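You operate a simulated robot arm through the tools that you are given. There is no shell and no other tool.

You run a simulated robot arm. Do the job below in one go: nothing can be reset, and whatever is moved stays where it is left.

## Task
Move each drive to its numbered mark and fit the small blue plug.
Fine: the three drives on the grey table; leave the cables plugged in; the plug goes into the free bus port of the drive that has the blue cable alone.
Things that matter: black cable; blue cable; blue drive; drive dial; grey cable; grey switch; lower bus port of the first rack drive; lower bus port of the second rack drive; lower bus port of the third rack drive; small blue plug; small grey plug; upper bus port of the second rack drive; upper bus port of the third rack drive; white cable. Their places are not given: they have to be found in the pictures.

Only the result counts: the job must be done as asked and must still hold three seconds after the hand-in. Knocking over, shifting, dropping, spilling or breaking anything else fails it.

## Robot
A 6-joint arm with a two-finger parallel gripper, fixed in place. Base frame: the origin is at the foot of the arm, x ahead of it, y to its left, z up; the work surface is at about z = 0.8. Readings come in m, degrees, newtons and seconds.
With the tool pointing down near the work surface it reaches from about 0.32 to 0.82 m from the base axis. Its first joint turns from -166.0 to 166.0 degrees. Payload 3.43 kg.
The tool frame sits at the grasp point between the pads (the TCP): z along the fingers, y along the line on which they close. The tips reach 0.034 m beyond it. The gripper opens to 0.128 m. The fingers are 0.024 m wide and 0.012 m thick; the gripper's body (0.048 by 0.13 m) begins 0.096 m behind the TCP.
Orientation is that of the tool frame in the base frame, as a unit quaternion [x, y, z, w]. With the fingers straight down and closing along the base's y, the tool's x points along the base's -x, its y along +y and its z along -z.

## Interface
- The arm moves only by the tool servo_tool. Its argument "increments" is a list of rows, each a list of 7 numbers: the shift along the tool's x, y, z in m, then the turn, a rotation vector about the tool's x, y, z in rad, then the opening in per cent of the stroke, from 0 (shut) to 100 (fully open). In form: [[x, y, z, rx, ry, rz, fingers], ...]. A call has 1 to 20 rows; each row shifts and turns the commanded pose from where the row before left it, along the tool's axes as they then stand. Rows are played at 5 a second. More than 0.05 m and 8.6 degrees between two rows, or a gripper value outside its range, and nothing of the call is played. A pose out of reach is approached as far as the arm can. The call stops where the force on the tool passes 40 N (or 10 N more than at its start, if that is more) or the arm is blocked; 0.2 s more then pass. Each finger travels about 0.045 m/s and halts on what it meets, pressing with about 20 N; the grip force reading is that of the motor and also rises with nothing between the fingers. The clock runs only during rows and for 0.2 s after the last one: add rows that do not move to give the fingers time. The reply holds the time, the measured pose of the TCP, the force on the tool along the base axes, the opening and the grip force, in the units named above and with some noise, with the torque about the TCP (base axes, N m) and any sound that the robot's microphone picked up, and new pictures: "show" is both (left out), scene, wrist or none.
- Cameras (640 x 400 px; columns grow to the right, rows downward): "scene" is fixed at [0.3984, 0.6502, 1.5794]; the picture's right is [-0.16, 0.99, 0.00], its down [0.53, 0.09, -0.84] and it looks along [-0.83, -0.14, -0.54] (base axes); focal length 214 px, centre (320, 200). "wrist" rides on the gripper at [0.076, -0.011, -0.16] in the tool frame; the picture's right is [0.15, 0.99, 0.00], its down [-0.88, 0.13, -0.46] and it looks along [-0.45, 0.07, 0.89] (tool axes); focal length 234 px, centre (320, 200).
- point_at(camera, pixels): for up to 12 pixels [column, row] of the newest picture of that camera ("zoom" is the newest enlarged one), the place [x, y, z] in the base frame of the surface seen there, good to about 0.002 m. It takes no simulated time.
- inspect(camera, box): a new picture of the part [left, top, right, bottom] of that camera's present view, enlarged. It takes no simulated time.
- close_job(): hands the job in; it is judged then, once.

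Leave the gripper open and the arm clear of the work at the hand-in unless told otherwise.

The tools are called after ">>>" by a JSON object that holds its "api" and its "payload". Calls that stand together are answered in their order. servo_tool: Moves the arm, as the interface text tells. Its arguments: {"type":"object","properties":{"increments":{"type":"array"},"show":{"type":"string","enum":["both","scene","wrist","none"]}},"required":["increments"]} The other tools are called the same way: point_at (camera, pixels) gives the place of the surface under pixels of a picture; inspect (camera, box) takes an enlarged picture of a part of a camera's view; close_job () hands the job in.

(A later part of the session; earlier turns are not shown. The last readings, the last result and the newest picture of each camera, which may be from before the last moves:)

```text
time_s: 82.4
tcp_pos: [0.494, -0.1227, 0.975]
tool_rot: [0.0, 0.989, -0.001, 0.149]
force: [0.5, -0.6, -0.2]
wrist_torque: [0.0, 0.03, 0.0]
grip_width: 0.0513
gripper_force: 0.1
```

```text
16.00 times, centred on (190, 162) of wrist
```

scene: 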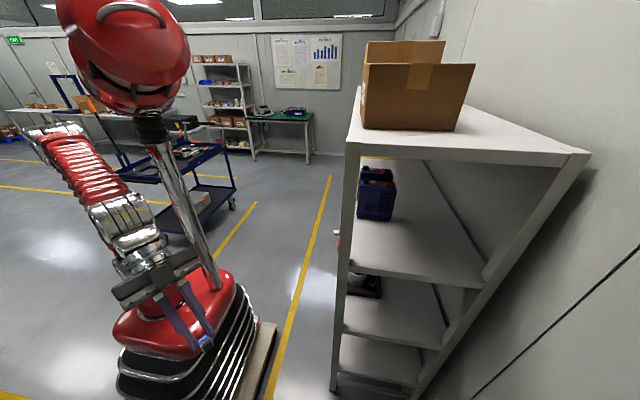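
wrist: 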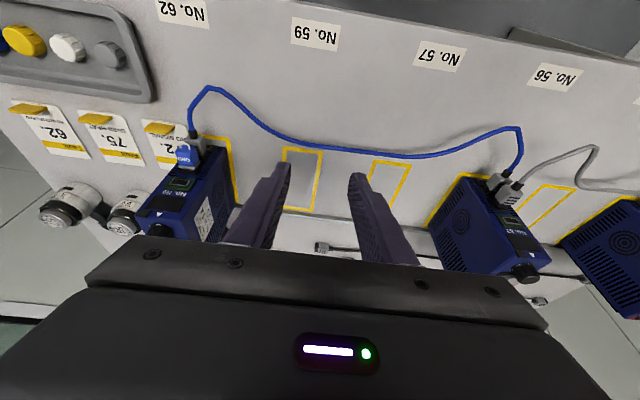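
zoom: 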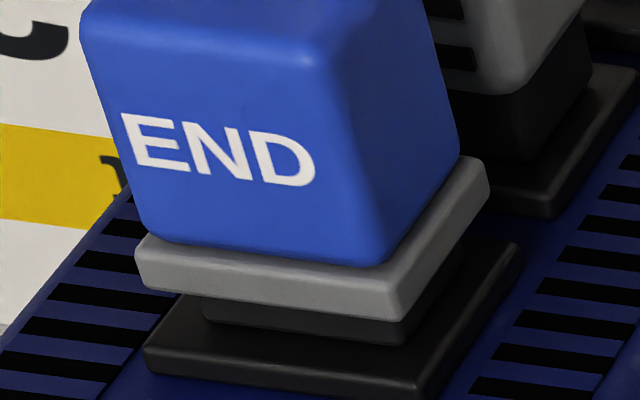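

The END plug sits flush on the port plate, just like the cable plug beside it. Next: moving drives. I check the numbers on the right drive and the labels carefully.

>>> {"api": "servo_tool", "payload": {"increments": [[0, 0.045, -0.02, 0, 0, 0, 60], [0, 0.045, -0.02, 0, 0, 0, 80], [0, 0.045, -0.02, 0, 0, 0, 100], [0, 0.045, 0, 0, 0, 0, 100], [0, 0.045, 0, 0, 0, 0, 100], [0, 0.045, 0, 0, 0, 0, 100], [0, 0, 0, 0, 0, 0, 100]], "show": "wrist"}}

>>> {"api": "inspect", "payload": {"camera": "wrist", "box": [400, 20, 640, 180]}}

>>> {"api": "inspect", "payload": {"camera": "wrist", "box": [100, 0, 420, 120]}}

```text
time_s: 84.0
tcp_pos: [0.4737, 0.1469, 1.0339]
tool_rot: [0.0, 0.989, 0.001, 0.148]
force: [0.1, 0.0, 0.5]
wrist_torque: [0.03, -0.02, 0.0]
grip_width: 0.1278
gripper_force: 0.0
```

wrist: 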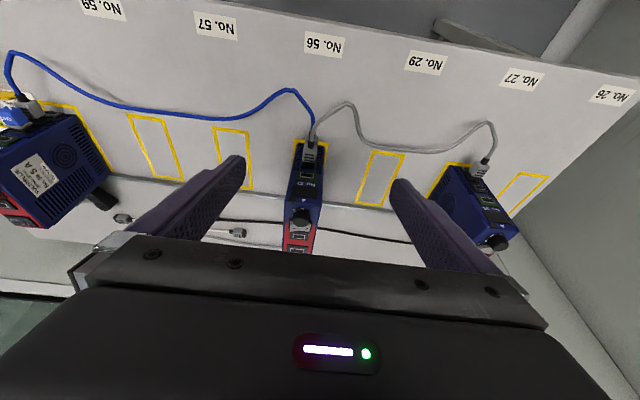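

```text
2.50 times, centred on (520, 100) of wrist
```

zoom: 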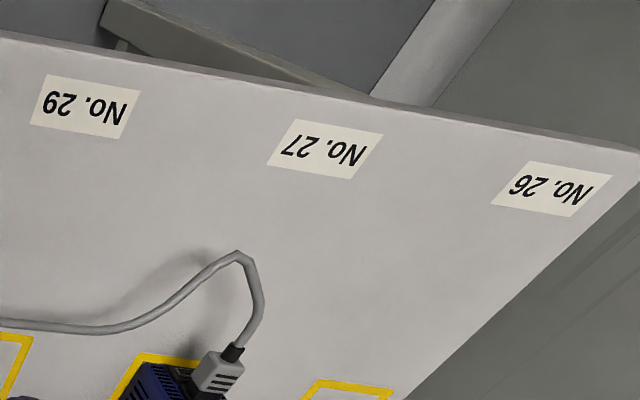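

```text
2.00 times, centred on (260, 60) of wrist
```

zoom: 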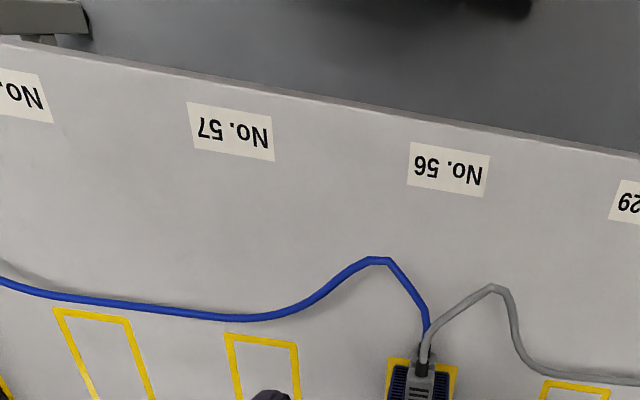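

>>> {"api": "inspect", "payload": {"camera": "wrist", "box": [400, 48, 452, 78]}}

>>> {"api": "inspect", "payload": {"camera": "wrist", "box": [460, 160, 520, 220]}}

>>> {"api": "inspect", "payload": {"camera": "wrist", "box": [285, 160, 330, 205]}}

>>> {"api": "point_at", "payload": {"camera": "wrist", "pixels": [[370, 152], [405, 154], [387, 206], [357, 201], [216, 128], [248, 132], [252, 188], [128, 115], [164, 118], [180, 178], [428, 62], [217, 24]]}}

```text
12.31 times, centred on (426, 63) of wrist
```

zoom: 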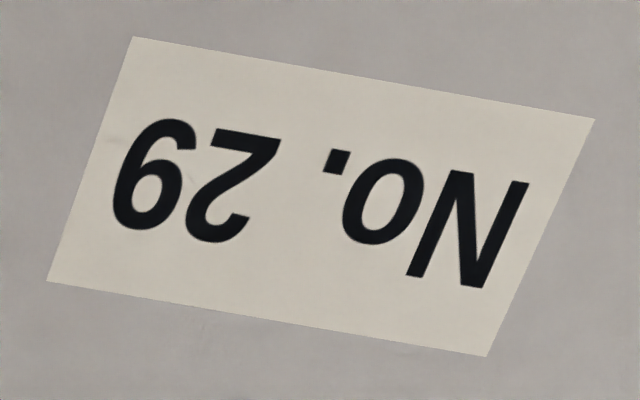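

```text
6.67 times, centred on (490, 190) of wrist
```

zoom: 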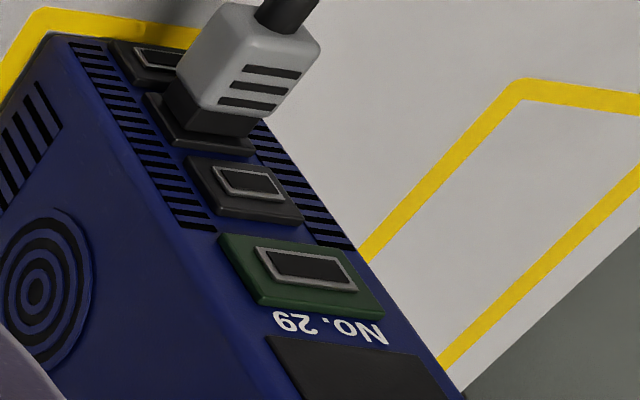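

```text
8.89 times, centred on (308, 182) of wrist
```

zoom: 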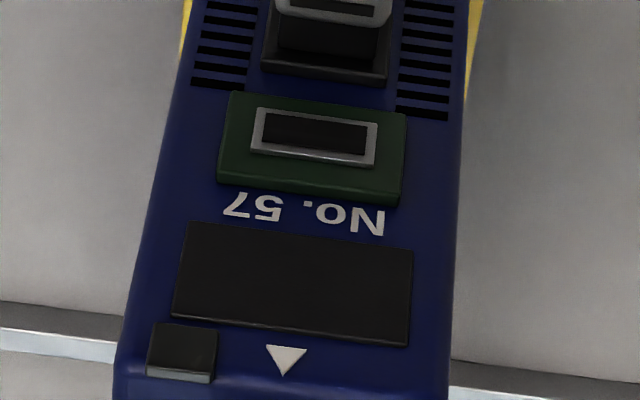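

```text
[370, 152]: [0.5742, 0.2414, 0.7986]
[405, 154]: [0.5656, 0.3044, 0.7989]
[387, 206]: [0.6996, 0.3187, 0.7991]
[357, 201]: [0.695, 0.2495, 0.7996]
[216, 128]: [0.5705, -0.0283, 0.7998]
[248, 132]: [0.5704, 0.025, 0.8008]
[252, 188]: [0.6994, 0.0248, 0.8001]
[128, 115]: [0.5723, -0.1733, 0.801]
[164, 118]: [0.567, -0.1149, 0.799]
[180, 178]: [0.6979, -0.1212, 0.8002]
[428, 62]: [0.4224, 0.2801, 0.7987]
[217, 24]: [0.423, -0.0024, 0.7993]
```

Numbers confirmed: right drive No. 29 → mark 29, middle No. 57 → mark 57, left No. 59 → mark 59. I straighten the hand and go above the right drive, fingers wide open.

>>> {"api": "servo_tool", "payload": {"increments": [[0, 0, -0.03, 0, 0.149, 0, 100], [0, 0, -0.03, 0, 0.149, 0, 100], [-0.0229, 0.0383, 0, 0, 0, 0, 100], [-0.0229, 0.0383, 0, 0, 0, 0, 100], [-0.0229, 0.0383, 0, 0, 0, 0, 100], [-0.0229, 0.0383, 0, 0, 0, 0, 100], [-0.0229, 0.0383, 0, 0, 0, 0, 100], [-0.0229, 0.0383, 0, 0, 0, 0, 100], [-0.0229, 0.0383, 0, 0, 0, 0, 100], [0, 0, 0, 0, 0, 0, 100], [0, 0, 0, 0, 0, 0, 100]], "show": "wrist"}}

```text
time_s: 86.4
tcp_pos: [0.6236, 0.4124, 1.0917]
tool_rot: [0.0, 1.0, 0.0, 0.001]
force: [-0.4, 0.0, -0.7]
wrist_torque: [-0.02, 0.05, -0.02]
grip_width: 0.1278
gripper_force: 0.0
```

wrist: 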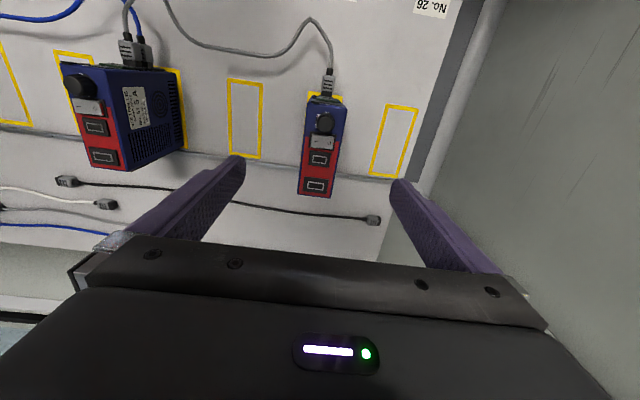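

The right drive is visible at (320,150), between the fingers in y. I measure its top face.

>>> {"api": "inspect", "payload": {"camera": "wrist", "box": [280, 60, 380, 205]}}

>>> {"api": "point_at", "payload": {"camera": "wrist", "pixels": [[312, 110], [340, 112], [302, 190], [331, 192], [324, 120], [320, 142], [318, 175], [306, 150], [337, 150], [304, 180], [333, 180], [322, 110]]}}

>>> {"api": "point_at", "payload": {"camera": "wrist", "pixels": [[228, 80], [263, 83], [258, 157], [229, 152], [388, 106], [417, 109], [402, 178], [372, 172], [312, 95], [342, 98], [300, 194], [330, 195]]}}

```text
2.76 times, centred on (330, 132) of wrist
```

zoom: 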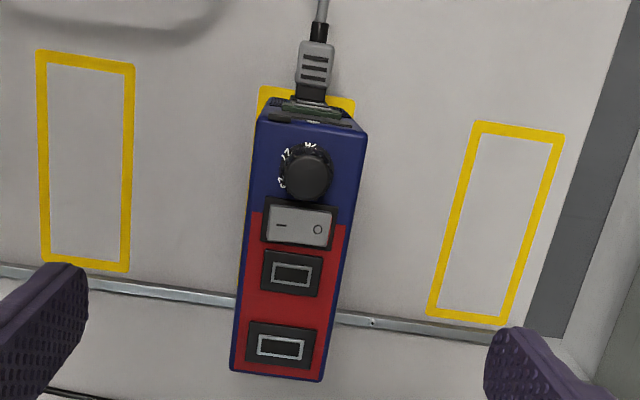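

```text
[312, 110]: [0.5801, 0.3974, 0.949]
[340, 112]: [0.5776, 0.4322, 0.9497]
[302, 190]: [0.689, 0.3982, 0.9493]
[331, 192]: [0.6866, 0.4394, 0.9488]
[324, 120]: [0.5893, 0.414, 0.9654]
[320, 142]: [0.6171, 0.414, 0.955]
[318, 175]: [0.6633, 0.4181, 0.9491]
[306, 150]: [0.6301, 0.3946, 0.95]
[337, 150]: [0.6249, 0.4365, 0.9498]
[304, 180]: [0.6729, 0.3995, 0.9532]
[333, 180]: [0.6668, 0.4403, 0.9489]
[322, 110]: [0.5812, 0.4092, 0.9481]
```

```text
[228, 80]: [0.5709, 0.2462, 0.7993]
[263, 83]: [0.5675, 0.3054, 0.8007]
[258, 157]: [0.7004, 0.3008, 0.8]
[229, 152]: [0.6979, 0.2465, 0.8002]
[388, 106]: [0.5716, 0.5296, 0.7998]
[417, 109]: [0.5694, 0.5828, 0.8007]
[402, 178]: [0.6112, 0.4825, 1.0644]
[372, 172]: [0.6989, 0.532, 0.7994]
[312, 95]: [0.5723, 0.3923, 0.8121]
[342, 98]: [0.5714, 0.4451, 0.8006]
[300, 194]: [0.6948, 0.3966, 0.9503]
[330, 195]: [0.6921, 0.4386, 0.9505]
```

Right drive: top face x 0.573–0.695, y 0.3935–0.4405, z 0.950. Mark 29 centre: x≈0.635, y≈0.2755. I centre over the drive and descend to TCP z≈0.915.

>>> {"api": "servo_tool", "payload": {"increments": [[-0.0104, 0.0041, 0, 0, 0, 0, 100], [0, 0, 0.044, 0, 0, 0, 100], [0, 0, 0.044, 0, 0, 0, 100], [0, 0, 0.044, 0, 0, 0, 100], [0, 0, 0.044, 0, 0, 0, 100], [0, 0, 0, 0, 0, 0, 100], [0, 0, 0, 0, 0, 0, 100]], "show": "wrist"}}

```text
time_s: 88.0
tcp_pos: [0.6294, 0.4147, 0.9138]
tool_rot: [0.001, 1.0, 0.0, 0.0]
force: [-0.2, -1.4, -0.1]
wrist_torque: [-0.02, 0.03, 0.0]
grip_width: 0.1279
gripper_force: 0.0
out of reach, approached as far as the arm can: row 1
```

wrist: 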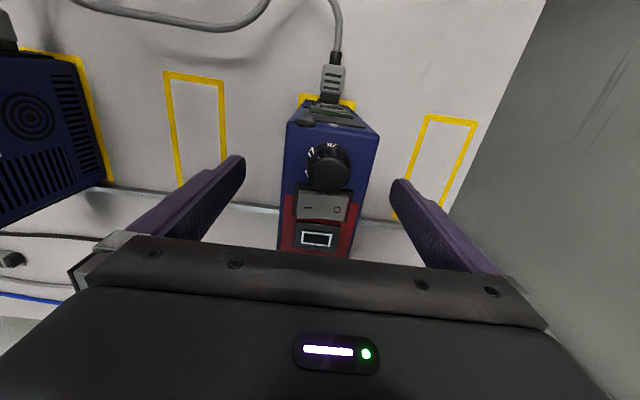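

The fingers straddle the drive at z≈0.914. I fine-adjust (+1.8 mm y, +3 mm x) and close on the drive's sides.

>>> {"api": "servo_tool", "payload": {"increments": [[-0.003, 0.0018, 0, 0, 0, 0, 100], [0, 0, 0, 0, 0, 0, 75], [0, 0, 0, 0, 0, 0, 55], [0, 0, 0, 0, 0, 0, 42], [0, 0, 0, 0, 0, 0, 36], [0, 0, 0, 0, 0, 0, 30], [0, 0, 0, 0, 0, 0, 30], [0, 0, 0, 0, 0, 0, 30]], "show": "wrist"}}

```text
time_s: 89.8
tcp_pos: [0.6313, 0.4172, 0.9123]
tool_rot: [0.0, 1.0, 0.0, 0.0]
force: [0.7, -2.7, 0.9]
wrist_torque: [-0.16, 0.24, 0.09]
grip_width: 0.05
gripper_force: 20.5
```

wrist: 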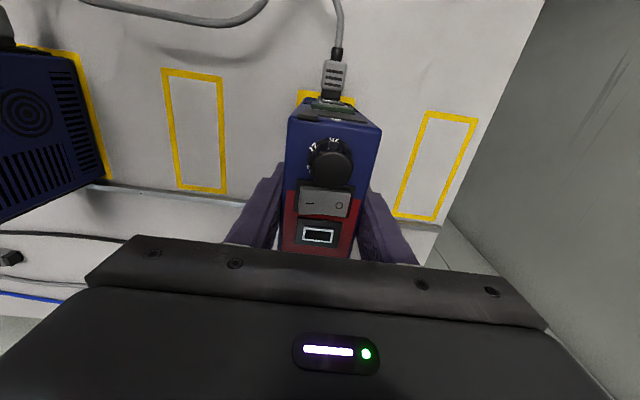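

Gripped (50 mm, 20 N). I lift 5 mm and read the load.

>>> {"api": "servo_tool", "payload": {"increments": [[0, 0, -0.0025, 0, 0, 0, 30], [0, 0, -0.0025, 0, 0, 0, 30], [0, 0, 0, 0, 0, 0, 30], [0, 0, 0, 0, 0, 0, 30]], "show": "wrist"}}

>>> {"api": "inspect", "payload": {"camera": "wrist", "box": [250, 50, 410, 240]}}

```text
time_s: 90.8
tcp_pos: [0.6316, 0.4173, 0.9167]
tool_rot: [0.0, 1.0, 0.0, 0.0]
force: [0.4, 0.0, -9.1]
wrist_torque: [0.02, 0.03, 0.01]
grip_width: 0.05
gripper_force: 20.2
```

wrist: 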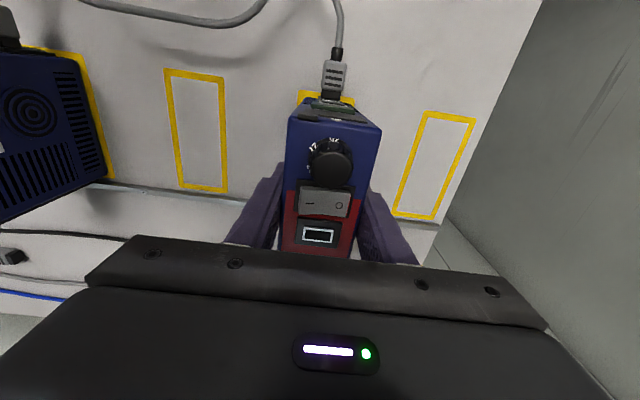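

```text
2.11 times, centred on (330, 145) of wrist
```

zoom: 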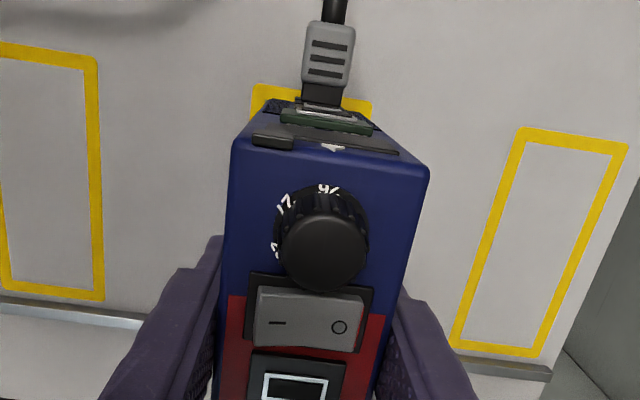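

The drive weighs about 9 N and hangs level. I carry it 0.141 m toward −y at 5 mm height.

>>> {"api": "servo_tool", "payload": {"increments": [[0, -0.007, -0.001, 0, 0, 0, 30], [0, -0.012, 0, 0, 0, 0, 30], [0, -0.0152, 0, 0, 0, 0, 30], [0, -0.0152, 0, 0, 0, 0, 30], [0, -0.0152, 0, 0, 0, 0, 30], [0, -0.0152, 0, 0, 0, 0, 30], [0, -0.0152, 0, 0, 0, 0, 30], [0, -0.0152, 0, 0, 0, 0, 30], [0, -0.012, 0, 0, 0, 0, 30], [0, -0.0118, 0, 0, 0, 0, 30], [0, -0.007, 0, 0, 0, 0, 30], [0, 0, 0, 0, 0, 0, 30], [0, 0, 0, 0, 0, 0, 30]], "show": "wrist"}}

>>> {"api": "inspect", "payload": {"camera": "wrist", "box": [200, 30, 440, 240]}}

```text
time_s: 93.6
tcp_pos: [0.6289, 0.2748, 0.9184]
tool_rot: [0.0, 1.0, 0.0, 0.0]
force: [0.6, 0.2, -8.4]
wrist_torque: [0.0, 0.01, 0.0]
grip_width: 0.0498
gripper_force: 20.0
```

wrist: 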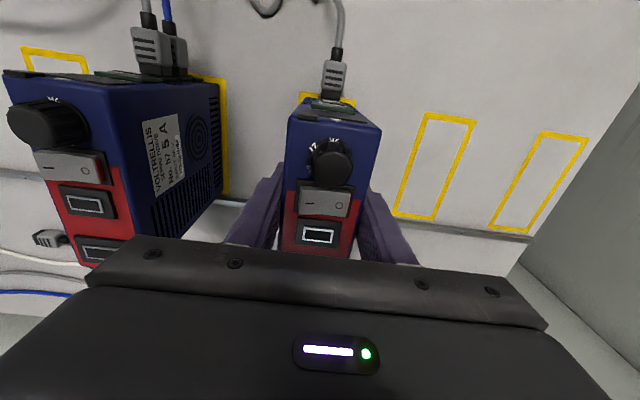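

```text
1.90 times, centred on (320, 135) of wrist
```

zoom: 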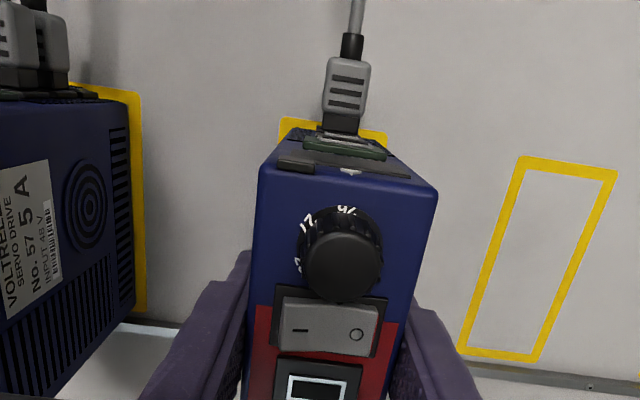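

It is above mark 29. I lower it gently to the table.

>>> {"api": "servo_tool", "payload": {"increments": [[0, 0, 0.002, 0, 0, 0, 30], [0, 0, 0.002, 0, 0, 0, 30], [0, 0, 0.001, 0, 0, 0, 30], [0, 0, 0.001, 0, 0, 0, 30], [0, 0, 0, 0, 0, 0, 30], [0, 0, 0, 0, 0, 0, 30]], "show": "wrist"}}

>>> {"api": "inspect", "payload": {"camera": "wrist", "box": [270, 80, 390, 150]}}

```text
time_s: 95.0
tcp_pos: [0.6304, 0.2749, 0.9137]
tool_rot: [0.0, 1.0, -0.001, 0.001]
force: [1.1, 1.2, 9.7]
wrist_torque: [-0.24, 0.67, -0.04]
grip_width: 0.0496
gripper_force: 19.9
```

wrist: 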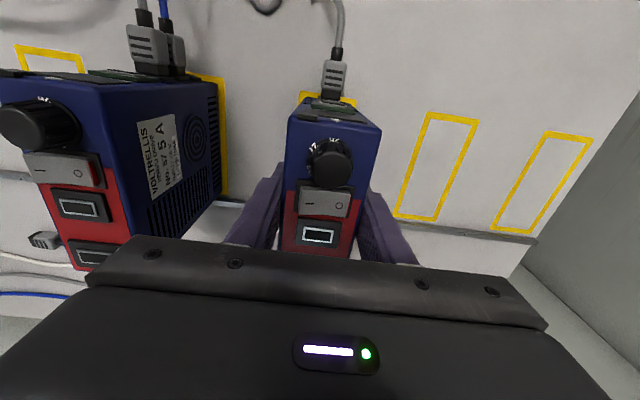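

```text
5.33 times, centred on (330, 115) of wrist
```

zoom: 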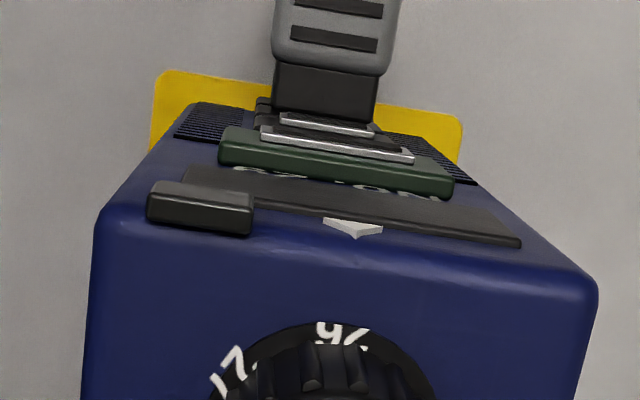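

Firmly down (+9.7 N). I relieve the press slightly and open the fingers.

>>> {"api": "servo_tool", "payload": {"increments": [[0, 0, -0.0008, 0, 0, 0, 30], [0, 0, 0, 0, 0, 0, 40], [0, 0, 0, 0, 0, 0, 50], [0, 0, 0, 0, 0, 0, 70], [0, 0, 0, 0, 0, 0, 90], [0, 0, 0, 0, 0, 0, 90], [0, 0, 0, 0, 0, 0, 90]], "show": "none"}}

>>> {"api": "servo_tool", "payload": {"increments": [[0, 0, -0.04, 0, 0, 0, 100], [0, 0, -0.04, 0, 0, 0, 100], [0, 0, -0.04, 0, 0, 0, 100], [0.02, 0, -0.03, 0, 0, 0, 100], [0, 0, 0, 0, 0, 0, 100]], "show": "wrist"}}

```text
time_s: 96.6
tcp_pos: [0.6292, 0.2745, 0.9126]
tool_rot: [0.0, 1.0, 0.0, 0.001]
force: [-0.6, -0.1, -0.7]
wrist_torque: [-0.02, 0.02, 0.03]
grip_width: 0.1153
gripper_force: 0.1
```

```text
time_s: 97.8
tcp_pos: [0.6089, 0.2722, 1.0652]
tool_rot: [0.0, 1.0, 0.0, 0.001]
force: [0.8, -0.3, -0.2]
wrist_torque: [-0.01, 0.0, -0.01]
grip_width: 0.1279
gripper_force: 0.1
```

wrist: 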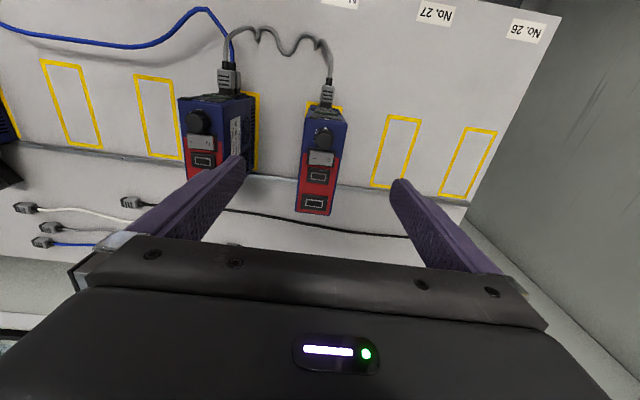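

The drive stands at mark 29; both cables are still plugged. I check its placement against the yellow frame.

>>> {"api": "inspect", "payload": {"camera": "wrist", "box": [280, 80, 370, 220]}}

>>> {"api": "point_at", "payload": {"camera": "wrist", "pixels": [[309, 116], [342, 120], [303, 150], [338, 153], [300, 190], [333, 192], [305, 130], [342, 135], [297, 208], [330, 212], [320, 212], [310, 113]]}}

```text
2.86 times, centred on (325, 150) of wrist
```

zoom: 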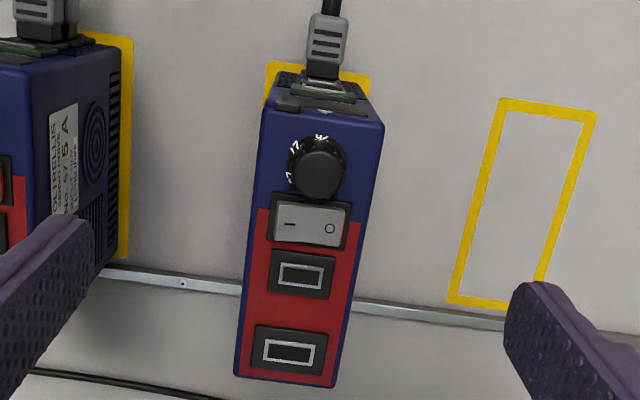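

```text
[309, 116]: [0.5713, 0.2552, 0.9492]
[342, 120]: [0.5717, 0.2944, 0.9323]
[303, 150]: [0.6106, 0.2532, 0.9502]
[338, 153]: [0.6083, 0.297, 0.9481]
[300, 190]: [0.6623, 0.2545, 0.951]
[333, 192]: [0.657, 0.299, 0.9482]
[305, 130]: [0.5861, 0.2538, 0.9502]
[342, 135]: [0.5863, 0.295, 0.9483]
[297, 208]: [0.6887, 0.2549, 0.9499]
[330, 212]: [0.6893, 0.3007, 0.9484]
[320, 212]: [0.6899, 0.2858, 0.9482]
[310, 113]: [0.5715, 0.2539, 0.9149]
```

Drive 29 sits at y 0.253–0.298, x 0.571–0.693: centred on its mark within ~2 mm. Next the middle drive: I move above it.

>>> {"api": "servo_tool", "payload": {"increments": [[-0.004, -0.03, 0, 0, 0, 0, 100], [-0.004, -0.035, 0, 0, 0, 0, 100], [-0.004, -0.036, 0, 0, 0, 0, 100], [-0.004, -0.036, 0, 0, 0, 0, 100], [0, 0, 0, 0, 0, 0, 100], [0, 0, 0, 0, 0, 0, 100]], "show": "wrist"}}

>>> {"api": "inspect", "payload": {"camera": "wrist", "box": [280, 80, 370, 220]}}

>>> {"api": "point_at", "payload": {"camera": "zoom", "pixels": [[265, 140], [375, 150], [258, 200], [360, 230], [245, 300], [345, 320], [240, 360], [330, 370], [262, 170], [370, 190], [250, 250], [355, 270]]}}

```text
time_s: 99.2
tcp_pos: [0.6249, 0.1368, 1.0639]
tool_rot: [0.0, 1.0, 0.0, 0.0]
force: [0.2, 0.1, -0.9]
wrist_torque: [-0.01, 0.0, -0.08]
grip_width: 0.1278
gripper_force: 0.1
```

wrist: 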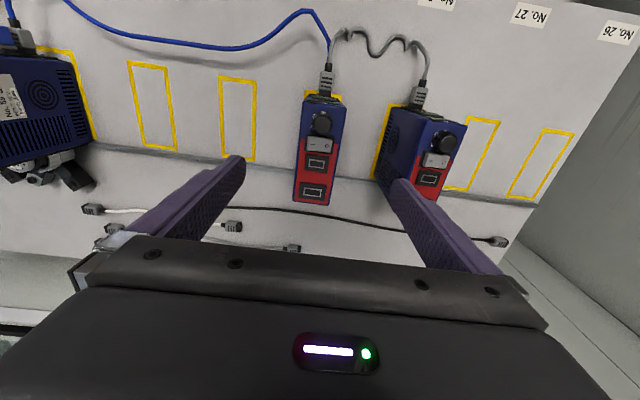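

```text
2.86 times, centred on (325, 150) of wrist
```

zoom: 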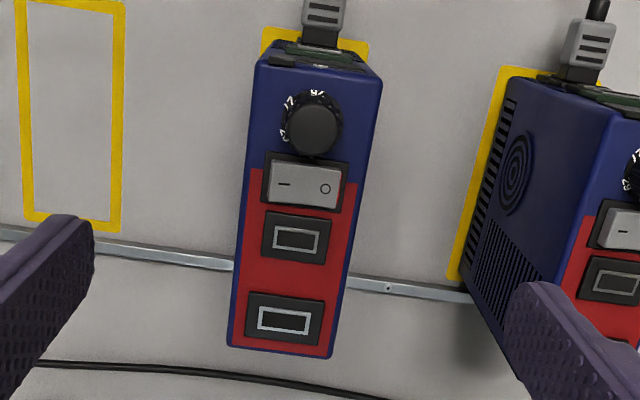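

```text
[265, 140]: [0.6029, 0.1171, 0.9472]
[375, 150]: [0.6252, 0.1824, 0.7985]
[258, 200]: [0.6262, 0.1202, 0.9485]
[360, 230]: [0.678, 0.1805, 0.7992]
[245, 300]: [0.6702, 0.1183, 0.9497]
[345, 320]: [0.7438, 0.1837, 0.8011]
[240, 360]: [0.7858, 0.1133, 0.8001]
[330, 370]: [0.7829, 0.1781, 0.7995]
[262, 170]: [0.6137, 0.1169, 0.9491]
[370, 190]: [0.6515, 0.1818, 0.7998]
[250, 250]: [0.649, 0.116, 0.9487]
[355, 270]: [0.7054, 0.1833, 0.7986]
```

>>> {"api": "point_at", "payload": {"camera": "zoom", "pixels": [[256, 100], [250, 150], [243, 220], [236, 290], [231, 335], [376, 105], [366, 160], [353, 230], [341, 295], [333, 345], [310, 65], [285, 348]]}}

>>> {"api": "point_at", "payload": {"camera": "wrist", "pixels": [[220, 77], [256, 80], [255, 161], [221, 155], [128, 63], [170, 67], [176, 150], [144, 146], [310, 90], [345, 92], [306, 96], [343, 105]]}}

```text
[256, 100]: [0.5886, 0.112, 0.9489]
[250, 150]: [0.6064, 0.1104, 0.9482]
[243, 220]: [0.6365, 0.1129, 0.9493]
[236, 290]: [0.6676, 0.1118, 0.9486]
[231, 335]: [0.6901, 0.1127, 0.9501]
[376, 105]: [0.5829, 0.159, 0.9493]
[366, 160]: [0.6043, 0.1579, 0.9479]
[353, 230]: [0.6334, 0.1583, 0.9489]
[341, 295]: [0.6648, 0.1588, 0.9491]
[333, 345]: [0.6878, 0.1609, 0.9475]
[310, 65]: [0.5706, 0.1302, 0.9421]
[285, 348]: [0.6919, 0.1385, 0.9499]
```

```text
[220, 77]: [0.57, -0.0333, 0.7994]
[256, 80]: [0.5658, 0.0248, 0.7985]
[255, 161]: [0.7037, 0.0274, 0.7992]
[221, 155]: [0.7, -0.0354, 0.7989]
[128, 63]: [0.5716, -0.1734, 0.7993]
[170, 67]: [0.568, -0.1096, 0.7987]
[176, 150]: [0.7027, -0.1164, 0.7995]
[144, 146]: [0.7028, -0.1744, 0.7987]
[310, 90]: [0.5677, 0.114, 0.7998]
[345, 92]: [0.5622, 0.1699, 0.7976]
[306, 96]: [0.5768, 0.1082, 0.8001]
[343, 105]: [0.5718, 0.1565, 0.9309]
```

Middle drive centre y≈0.1355, x≈0.632; mark 57 centre y≈−0.004. I centre over it and descend.

>>> {"api": "servo_tool", "payload": {"increments": [[-0.0075, -0.001, 0.02, 0, 0, 0, 100], [0, 0, 0.043, 0, 0, 0, 100], [0, 0, 0.043, 0, 0, 0, 100], [0, 0, 0.043, 0, 0, 0, 100], [0, 0, 0, 0, 0, 0, 100], [0, 0, 0, 0, 0, 0, 100]], "show": "wrist"}}

```text
time_s: 100.6
tcp_pos: [0.6335, 0.1352, 0.9148]
tool_rot: [0.0, 1.0, 0.0, -0.001]
force: [0.3, -0.5, 0.0]
wrist_torque: [0.02, -0.01, 0.01]
grip_width: 0.1278
gripper_force: 0.1
```

wrist: 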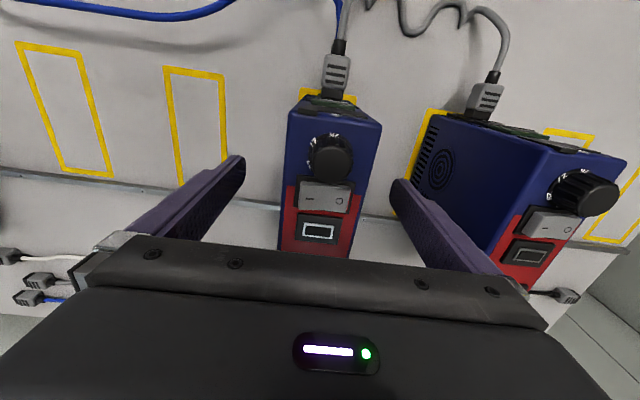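

Fingers straddle the middle drive with clearance to its neighbour. I close on it.

>>> {"api": "servo_tool", "payload": {"increments": [[0, 0, 0, 0, 0, 0, 75], [0, 0, 0, 0, 0, 0, 55], [0, 0, 0, 0, 0, 0, 42], [0, 0, 0, 0, 0, 0, 36], [0, 0, 0, 0, 0, 0, 30], [0, 0, 0, 0, 0, 0, 30], [0, 0, 0, 0, 0, 0, 30], [0, 0, -0.0025, 0, 0, 0, 30], [0, 0, -0.0025, 0, 0, 0, 30], [0, 0, -0.001, 0, 0, 0, 30], [0, 0, 0, 0, 0, 0, 30]], "show": "wrist"}}

```text
time_s: 103.0
tcp_pos: [0.633, 0.1363, 0.9197]
tool_rot: [0.0, 1.0, 0.0, 0.0]
force: [0.0, -0.3, -8.0]
wrist_torque: [0.02, 0.0, -0.03]
grip_width: 0.0498
gripper_force: 19.5
```

wrist: 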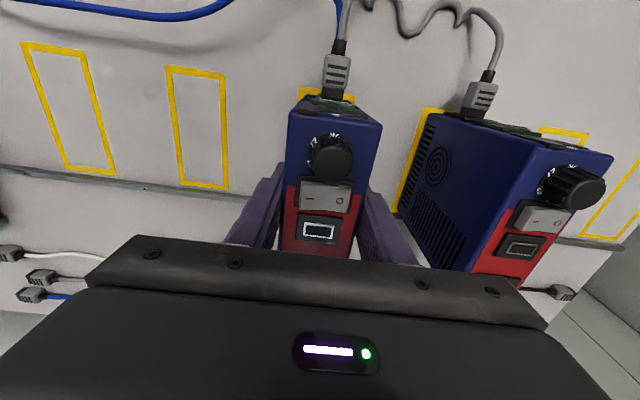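

Gripped and lifted (−8 N). I carry it 0.1397 m toward −y with +2.5 mm in x.

>>> {"api": "servo_tool", "payload": {"increments": [[-0.0005, -0.007, 0, 0, 0, 0, 30], [-0.0005, -0.012, 0, 0, 0, 0, 30], [-0.0005, -0.0152, 0, 0, 0, 0, 30], [-0.0005, -0.0152, 0, 0, 0, 0, 30], [-0.0005, -0.0152, 0, 0, 0, 0, 30], [0, -0.0152, 0, 0, 0, 0, 30], [0, -0.0152, 0, 0, 0, 0, 30], [0, -0.0152, 0, 0, 0, 0, 30], [0, -0.012, 0, 0, 0, 0, 30], [0, -0.0105, 0, 0, 0, 0, 30], [0, -0.007, 0, 0, 0, 0, 30], [0, 0, 0, 0, 0, 0, 30], [0, 0, 0, 0, 0, 0, 30]], "show": "wrist"}}

>>> {"api": "inspect", "payload": {"camera": "wrist", "box": [250, 50, 410, 170]}}

```text
time_s: 105.8
tcp_pos: [0.6357, -0.0025, 0.9196]
tool_rot: [0.0, 1.0, -0.001, 0.0]
force: [-1.3, 0.1, -7.5]
wrist_torque: [0.03, -0.03, 0.04]
grip_width: 0.05
gripper_force: 19.9
```

wrist: 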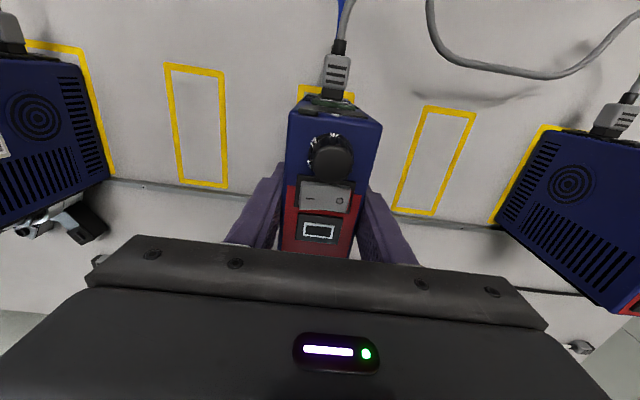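

```text
3.33 times, centred on (330, 110) of wrist
```

zoom: 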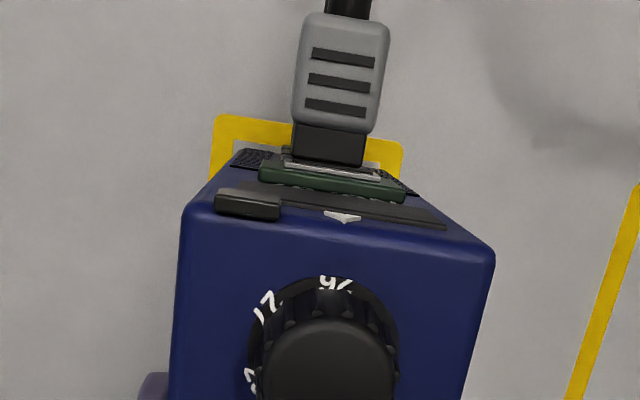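

Above mark 57. I lower it to the table.

>>> {"api": "servo_tool", "payload": {"increments": [[0, 0, 0.002, 0, 0, 0, 30], [0, 0, 0.002, 0, 0, 0, 30], [0, 0, 0.001, 0, 0, 0, 30], [0, 0, 0.0005, 0, 0, 0, 30], [0, 0, 0, 0, 0, 0, 30], [0, 0, 0, 0, 0, 0, 30]], "show": "none"}}

```text
time_s: 107.2
tcp_pos: [0.6352, -0.0029, 0.9143]
tool_rot: [0.001, 1.0, 0.0, -0.001]
force: [-0.2, 2.0, -2.5]
wrist_torque: [0.17, 0.39, -0.09]
grip_width: 0.0499
gripper_force: 20.1
```

Partly supported (−2.5 N). I lower another 1 mm and then open.

>>> {"api": "servo_tool", "payload": {"increments": [[0, 0, 0.0005, 0, 0, 0, 30], [0, 0, 0.0003, 0, 0, 0, 30], [0, 0, 0, 0, 0, 0, 30]], "show": "none"}}

>>> {"api": "servo_tool", "payload": {"increments": [[0, 0, 0, 0, 0, 0, 40], [0, 0, 0, 0, 0, 0, 50], [0, 0, 0, 0, 0, 0, 70], [0, 0, 0, 0, 0, 0, 90], [0, 0, 0, 0, 0, 0, 100], [0, 0, 0, 0, 0, 0, 100], [0, 0, 0, 0, 0, 0, 100]], "show": "none"}}

>>> {"api": "servo_tool", "payload": {"increments": [[0, 0, -0.04, 0, 0, 0, 100], [0, 0, -0.04, 0, 0, 0, 100], [0, 0, -0.04, 0, 0, 0, 100], [0.01, 0, -0.03, 0, 0, 0, 100], [0, 0, 0, 0, 0, 0, 100]], "show": "wrist"}}

>>> {"api": "inspect", "payload": {"camera": "wrist", "box": [280, 80, 370, 220]}}

```text
time_s: 108.0
tcp_pos: [0.6358, -0.0033, 0.9145]
tool_rot: [0.0, 1.0, 0.0, 0.001]
force: [-4.8, -6.5, 15.1]
wrist_torque: [-0.01, 0.41, 0.06]
grip_width: 0.05
gripper_force: 20.1
```

```text
time_s: 109.6
tcp_pos: [0.6362, -0.0021, 0.9139]
tool_rot: [0.0, 1.0, 0.0, 0.0]
force: [0.2, -0.6, 1.1]
wrist_torque: [0.01, 0.01, -0.02]
grip_width: 0.1281
gripper_force: 0.1
```

```text
time_s: 110.8
tcp_pos: [0.6264, -0.002, 1.0615]
tool_rot: [0.0, 1.0, 0.0, 0.0]
force: [0.6, -0.6, -0.2]
wrist_torque: [0.02, 0.0, -0.02]
grip_width: 0.1281
gripper_force: 0.0
```

wrist: 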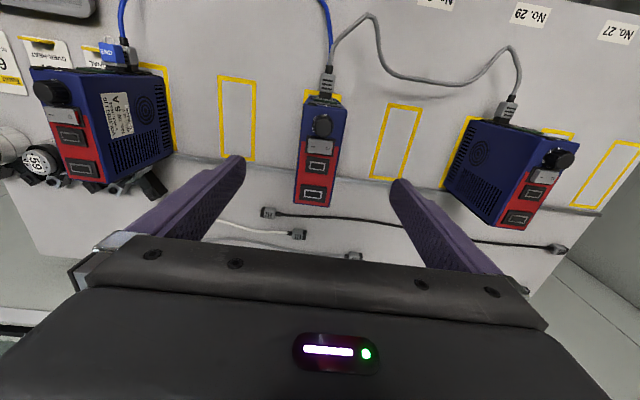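

```text
2.86 times, centred on (325, 150) of wrist
```

zoom: 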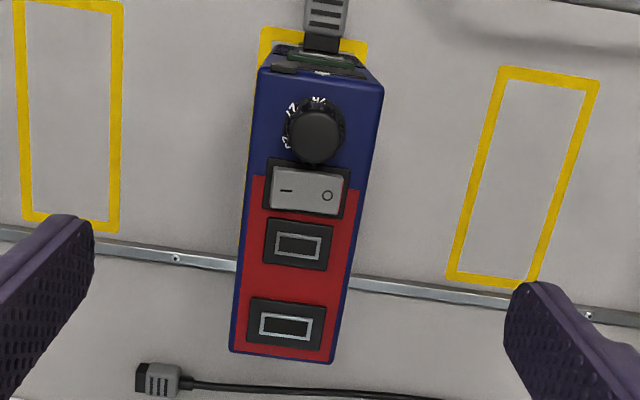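

Placed. I measure its position on mark 57.

>>> {"api": "point_at", "payload": {"camera": "zoom", "pixels": [[258, 105], [252, 155], [245, 225], [238, 295], [233, 340], [378, 110], [368, 165], [355, 235], [343, 300], [334, 350], [310, 68], [285, 355]]}}

>>> {"api": "point_at", "payload": {"camera": "wrist", "pixels": [[219, 77], [256, 81], [254, 161], [222, 156], [388, 104], [421, 107], [402, 178], [372, 176], [145, 66], [168, 69], [174, 152], [110, 45]]}}

```text
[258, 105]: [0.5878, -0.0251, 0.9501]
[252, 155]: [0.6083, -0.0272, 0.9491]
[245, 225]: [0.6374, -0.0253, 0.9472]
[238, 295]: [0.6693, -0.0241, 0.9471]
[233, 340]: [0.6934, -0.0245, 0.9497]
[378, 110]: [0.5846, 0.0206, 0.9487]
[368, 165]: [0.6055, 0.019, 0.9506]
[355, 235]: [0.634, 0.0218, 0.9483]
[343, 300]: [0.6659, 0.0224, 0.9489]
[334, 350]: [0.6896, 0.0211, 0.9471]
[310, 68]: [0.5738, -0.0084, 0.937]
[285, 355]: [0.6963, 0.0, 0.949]
```

```text
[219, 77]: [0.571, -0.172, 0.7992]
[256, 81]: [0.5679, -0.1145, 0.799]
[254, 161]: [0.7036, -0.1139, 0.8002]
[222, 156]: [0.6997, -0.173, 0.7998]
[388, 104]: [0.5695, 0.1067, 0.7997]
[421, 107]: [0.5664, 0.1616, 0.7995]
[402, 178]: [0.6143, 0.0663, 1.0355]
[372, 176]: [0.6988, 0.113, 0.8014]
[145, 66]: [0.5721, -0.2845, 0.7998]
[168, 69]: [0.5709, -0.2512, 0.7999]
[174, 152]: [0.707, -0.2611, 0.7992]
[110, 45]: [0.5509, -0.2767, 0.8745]
```

Drive 57 is at y −0.025…0.021, x 0.574–0.696: on its mark. Mark 59 centre: y≈−0.1433, x≈0.6355. Now the left drive: I move above it.

>>> {"api": "servo_tool", "payload": {"increments": [[0, -0.04, 0, 0, 0, 0, 100], [0, -0.04, 0, 0, 0, 0, 100], [0, -0.04, 0, 0, 0, 0, 100], [0, -0.04, 0, 0, 0, 0, 100], [0, -0.04, 0, 0, 0, 0, 100], [0, -0.04, 0, 0, 0, 0, 100], [0, -0.043, 0, 0, 0, 0, 100], [0, 0, 0, 0, 0, 0, 100], [0, 0, 0, 0, 0, 0, 100]], "show": "wrist"}}

>>> {"api": "inspect", "payload": {"camera": "wrist", "box": [260, 60, 390, 230]}}

```text
time_s: 112.8
tcp_pos: [0.6275, -0.2857, 1.0617]
tool_rot: [0.0, 1.0, 0.0, 0.0]
force: [0.9, 0.0, -0.6]
wrist_torque: [0.01, 0.01, 0.0]
grip_width: 0.128
gripper_force: 0.0
```

wrist: 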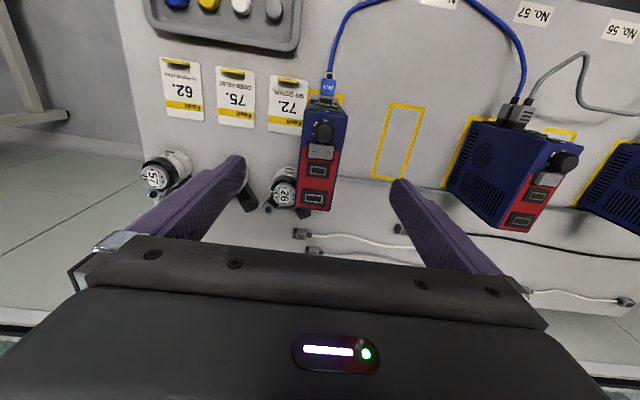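

```text
2.35 times, centred on (325, 145) of wrist
```

zoom: 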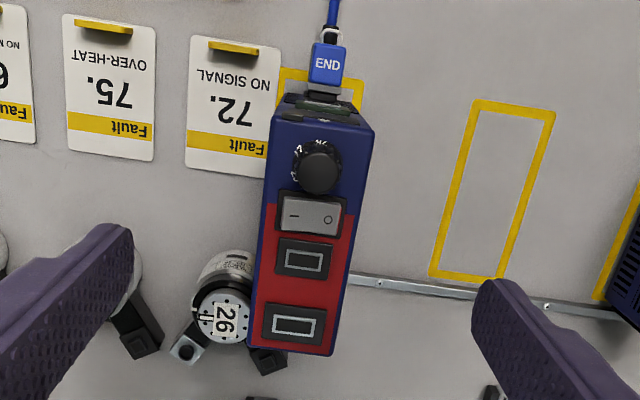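

Motor "26" stands close to the drive's left-rear. I measure motor and drive before descending.

>>> {"api": "point_at", "payload": {"camera": "zoom", "pixels": [[230, 258], [205, 270], [225, 290], [222, 320], [185, 350], [135, 265], [120, 330], [268, 355], [245, 265], [200, 290], [140, 290], [150, 340]]}}

>>> {"api": "point_at", "payload": {"camera": "zoom", "pixels": [[270, 140], [266, 180], [260, 240], [254, 300], [250, 338], [370, 150], [362, 190], [352, 240], [342, 300], [332, 345], [320, 112], [290, 350]]}}

>>> {"api": "point_at", "payload": {"camera": "zoom", "pixels": [[476, 103], [552, 112], [500, 276], [432, 275], [515, 190], [455, 185], [540, 190], [480, 275], [285, 75], [358, 85], [330, 62], [325, 92]]}}

```text
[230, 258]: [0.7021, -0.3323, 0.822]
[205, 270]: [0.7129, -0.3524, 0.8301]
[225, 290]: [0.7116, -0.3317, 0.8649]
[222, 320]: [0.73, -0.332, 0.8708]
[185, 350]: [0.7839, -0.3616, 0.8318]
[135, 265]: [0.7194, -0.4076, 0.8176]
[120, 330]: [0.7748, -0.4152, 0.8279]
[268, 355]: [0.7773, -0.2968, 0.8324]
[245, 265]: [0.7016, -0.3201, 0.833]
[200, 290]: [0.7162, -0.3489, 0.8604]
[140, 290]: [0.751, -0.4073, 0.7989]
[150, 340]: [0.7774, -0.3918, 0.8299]
```

```text
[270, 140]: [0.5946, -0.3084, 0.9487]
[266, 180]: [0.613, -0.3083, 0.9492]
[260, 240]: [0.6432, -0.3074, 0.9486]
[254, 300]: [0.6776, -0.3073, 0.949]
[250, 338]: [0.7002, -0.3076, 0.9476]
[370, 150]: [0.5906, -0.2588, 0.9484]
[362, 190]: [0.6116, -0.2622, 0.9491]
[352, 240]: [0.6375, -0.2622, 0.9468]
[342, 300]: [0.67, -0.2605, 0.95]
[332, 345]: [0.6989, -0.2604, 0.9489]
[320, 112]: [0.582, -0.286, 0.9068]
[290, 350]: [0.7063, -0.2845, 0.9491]
```

```text
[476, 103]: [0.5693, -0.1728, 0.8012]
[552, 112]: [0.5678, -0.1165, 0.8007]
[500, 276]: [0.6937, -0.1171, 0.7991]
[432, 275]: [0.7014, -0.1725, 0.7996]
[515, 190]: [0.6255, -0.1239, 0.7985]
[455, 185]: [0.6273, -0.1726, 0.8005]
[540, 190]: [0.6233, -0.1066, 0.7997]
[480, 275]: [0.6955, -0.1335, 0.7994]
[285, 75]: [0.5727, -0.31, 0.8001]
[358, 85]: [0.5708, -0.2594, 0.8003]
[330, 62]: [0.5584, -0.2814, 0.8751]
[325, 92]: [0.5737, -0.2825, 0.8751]
```

Drive 59: centre (0.644, −0.2843); the motor starts at x≥0.70 and z≤0.87, clear of the fingers at x≈0.64. I descend and grip it.

>>> {"api": "servo_tool", "payload": {"increments": [[-0.0145, 0.0014, 0.018, 0, 0, 0, 100], [0, 0, 0.043, 0, 0, 0, 100], [0, 0, 0.043, 0, 0, 0, 100], [0, 0, 0.043, 0, 0, 0, 100], [0, 0, 0, 0, 0, 0, 100], [0, 0, 0, 0, 0, 0, 100]], "show": "wrist"}}

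```text
time_s: 114.2
tcp_pos: [0.6399, -0.2849, 0.9185]
tool_rot: [0.0, 1.0, -0.001, 0.001]
force: [-0.5, 0.4, -0.3]
wrist_torque: [0.03, 0.03, 0.01]
grip_width: 0.1281
gripper_force: 0.0
```

wrist: 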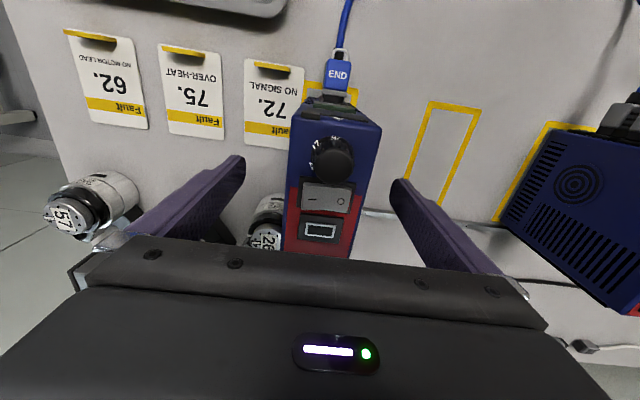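

The fingers straddle the left drive, clear of the motors. I close and lift 6 mm.

>>> {"api": "servo_tool", "payload": {"increments": [[0, 0, 0, 0, 0, 0, 75], [0, 0, 0, 0, 0, 0, 55], [0, 0, 0, 0, 0, 0, 42], [0, 0, 0, 0, 0, 0, 36], [0, 0, 0, 0, 0, 0, 30], [0, 0, 0, 0, 0, 0, 30], [0, 0, 0, 0, 0, 0, 30], [0, 0, -0.002, 0, 0, 0, 30], [0, 0, -0.002, 0, 0, 0, 30], [0, 0, -0.002, 0, 0, 0, 30], [0, 0, 0, 0, 0, 0, 30]], "show": "wrist"}}

```text
time_s: 116.6
tcp_pos: [0.6411, -0.2854, 0.9227]
tool_rot: [-0.001, 1.0, -0.001, -0.001]
force: [-4.8, 0.3, -11.7]
wrist_torque: [0.0, 0.57, 0.04]
grip_width: 0.0498
gripper_force: 20.2
```

wrist: 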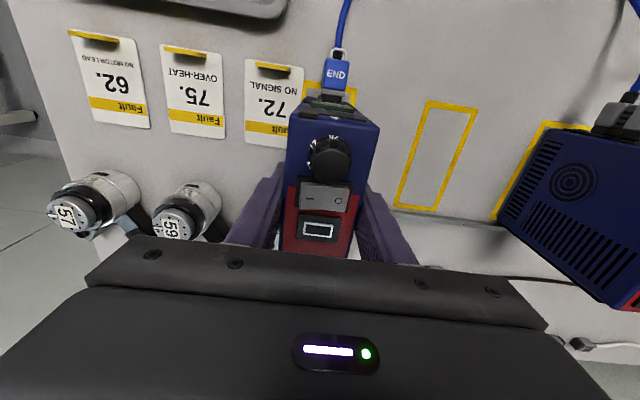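

Lifted; there is some rail contact (−4.8 N in x). I shift −9 mm in x off the rail first.

>>> {"api": "servo_tool", "payload": {"increments": [[0.003, 0, 0, 0, 0, 0, 30], [0.003, 0, 0, 0, 0, 0, 30], [0.003, 0, 0, 0, 0, 0, 30], [0, 0, 0, 0, 0, 0, 30], [0, 0, 0, 0, 0, 0, 30]], "show": "wrist"}}

>>> {"api": "inspect", "payload": {"camera": "wrist", "box": [260, 40, 400, 170]}}

```text
time_s: 117.8
tcp_pos: [0.6321, -0.285, 0.9228]
tool_rot: [0.0, 1.0, 0.0, 0.0]
force: [0.7, 0.1, -8.3]
wrist_torque: [-0.02, -0.01, 0.01]
grip_width: 0.0501
gripper_force: 19.2
```

wrist: 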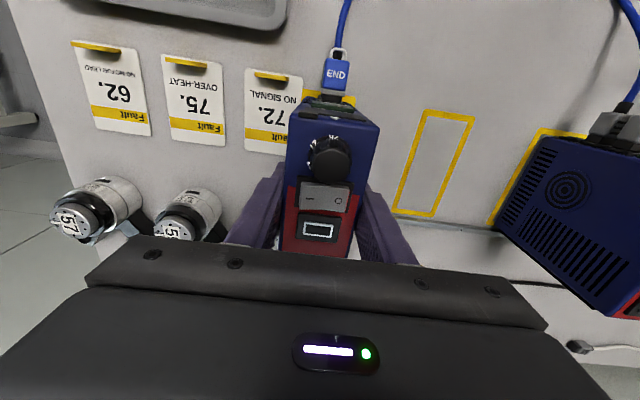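

```text
3.08 times, centred on (330, 105) of wrist
```

zoom: 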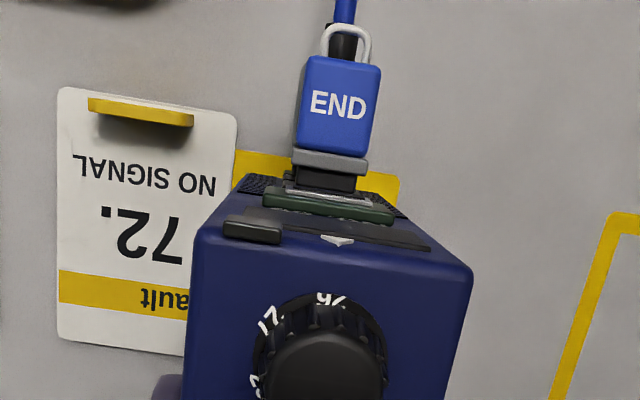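

Free of the rail (−8.3 N, zero torque), END plug in place. I carry it +0.141 m in y.

>>> {"api": "servo_tool", "payload": {"increments": [[0, 0.007, 0, 0, 0, 0, 30], [0, 0.012, 0, 0, 0, 0, 30], [0, 0.0152, 0, 0, 0, 0, 30], [0, 0.0152, 0, 0, 0, 0, 30], [0, 0.0152, 0, 0, 0, 0, 30], [0, 0.0152, 0, 0, 0, 0, 30], [0, 0.0152, 0, 0, 0, 0, 30], [0, 0.0152, 0, 0, 0, 0, 30], [0, 0.012, 0, 0, 0, 0, 30], [0, 0.0118, 0, 0, 0, 0, 30], [0, 0.007, 0, 0, 0, 0, 30], [0, 0, 0, 0, 0, 0, 30], [0, 0, 0, 0, 0, 0, 30]], "show": "wrist"}}

>>> {"api": "inspect", "payload": {"camera": "wrist", "box": [260, 20, 460, 170]}}

```text
time_s: 120.6
tcp_pos: [0.6316, -0.1432, 0.9222]
tool_rot: [0.0, 1.0, 0.0, 0.0]
force: [-0.2, 0.7, -8.6]
wrist_torque: [-0.03, 0.0, -0.02]
grip_width: 0.0499
gripper_force: 19.3
```

wrist: 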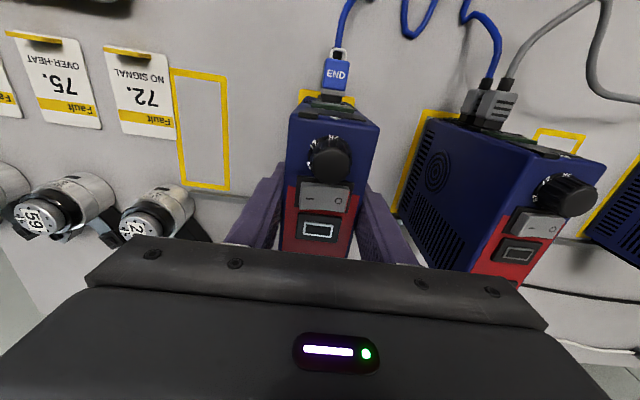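

```text
2.67 times, centred on (360, 95) of wrist
```

zoom: 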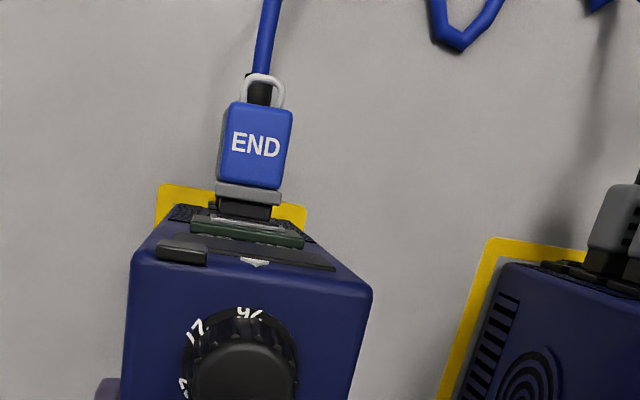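

Above mark 59. I lower gently.

>>> {"api": "servo_tool", "payload": {"increments": [[0, 0, 0.002, 0, 0, 0, 30], [0, 0, 0.002, 0, 0, 0, 30], [0, 0, 0.001, 0, 0, 0, 30], [0, 0, 0.0005, 0, 0, 0, 30], [0, 0, 0, 0, 0, 0, 30], [0, 0, 0, 0, 0, 0, 30]], "show": "none"}}

```text
time_s: 122.0
tcp_pos: [0.6332, -0.1444, 0.9187]
tool_rot: [0.0, 1.0, -0.001, 0.001]
force: [-3.1, 0.5, 17.0]
wrist_torque: [0.43, 0.22, 0.05]
grip_width: 0.0499
gripper_force: 20.1
```

It rests firmly (17 N). I relieve by 1 mm and open the fingers.

>>> {"api": "servo_tool", "payload": {"increments": [[0, 0, -0.0005, 0, 0, 0, 30], [0, 0, -0.0005, 0, 0, 0, 30], [0, 0, 0, 0, 0, 0, 30], [0, 0, 0, 0, 0, 0, 40], [0, 0, 0, 0, 0, 0, 50], [0, 0, 0, 0, 0, 0, 70], [0, 0, 0, 0, 0, 0, 85], [0, 0, 0, 0, 0, 0, 85], [0, 0, 0, 0, 0, 0, 85]], "show": "none"}}

>>> {"api": "servo_tool", "payload": {"increments": [[0, 0, -0.04, 0, 0, 0, 85], [0, 0, -0.04, 0, 0, 0, 85], [0, 0, -0.04, 0, 0, 0, 100], [0.02, 0, -0.04, 0, 0, 0, 100], [0, 0, 0, 0, 0, 0, 100]], "show": "wrist"}}

>>> {"api": "inspect", "payload": {"camera": "wrist", "box": [260, 60, 390, 230]}}

```text
time_s: 124.0
tcp_pos: [0.6321, -0.1455, 0.9184]
tool_rot: [0.0, 1.0, 0.0, 0.0]
force: [-1.5, 0.0, -0.5]
wrist_torque: [0.02, 0.04, 0.01]
grip_width: 0.1086
gripper_force: 0.1
```

```text
time_s: 125.2
tcp_pos: [0.6083, -0.1442, 1.0796]
tool_rot: [0.0, 1.0, 0.0, 0.0]
force: [1.0, 0.9, 0.3]
wrist_torque: [0.01, -0.05, 0.0]
grip_width: 0.128
gripper_force: 0.0
```

wrist: 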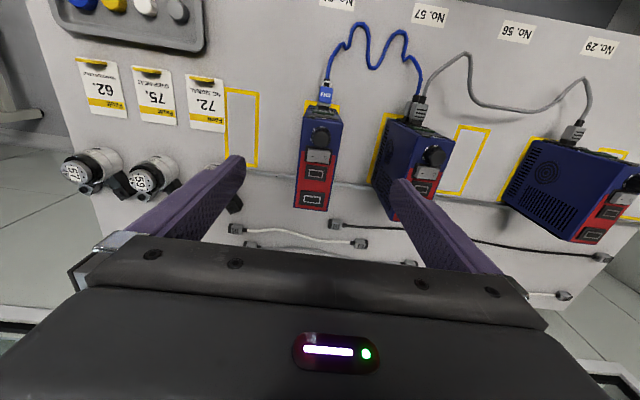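

```text
2.35 times, centred on (325, 145) of wrist
```

zoom: 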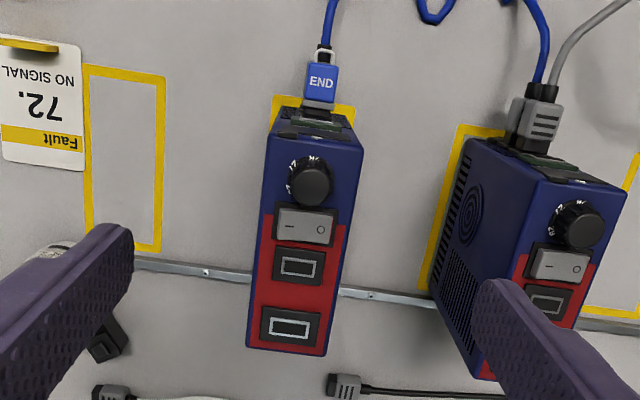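

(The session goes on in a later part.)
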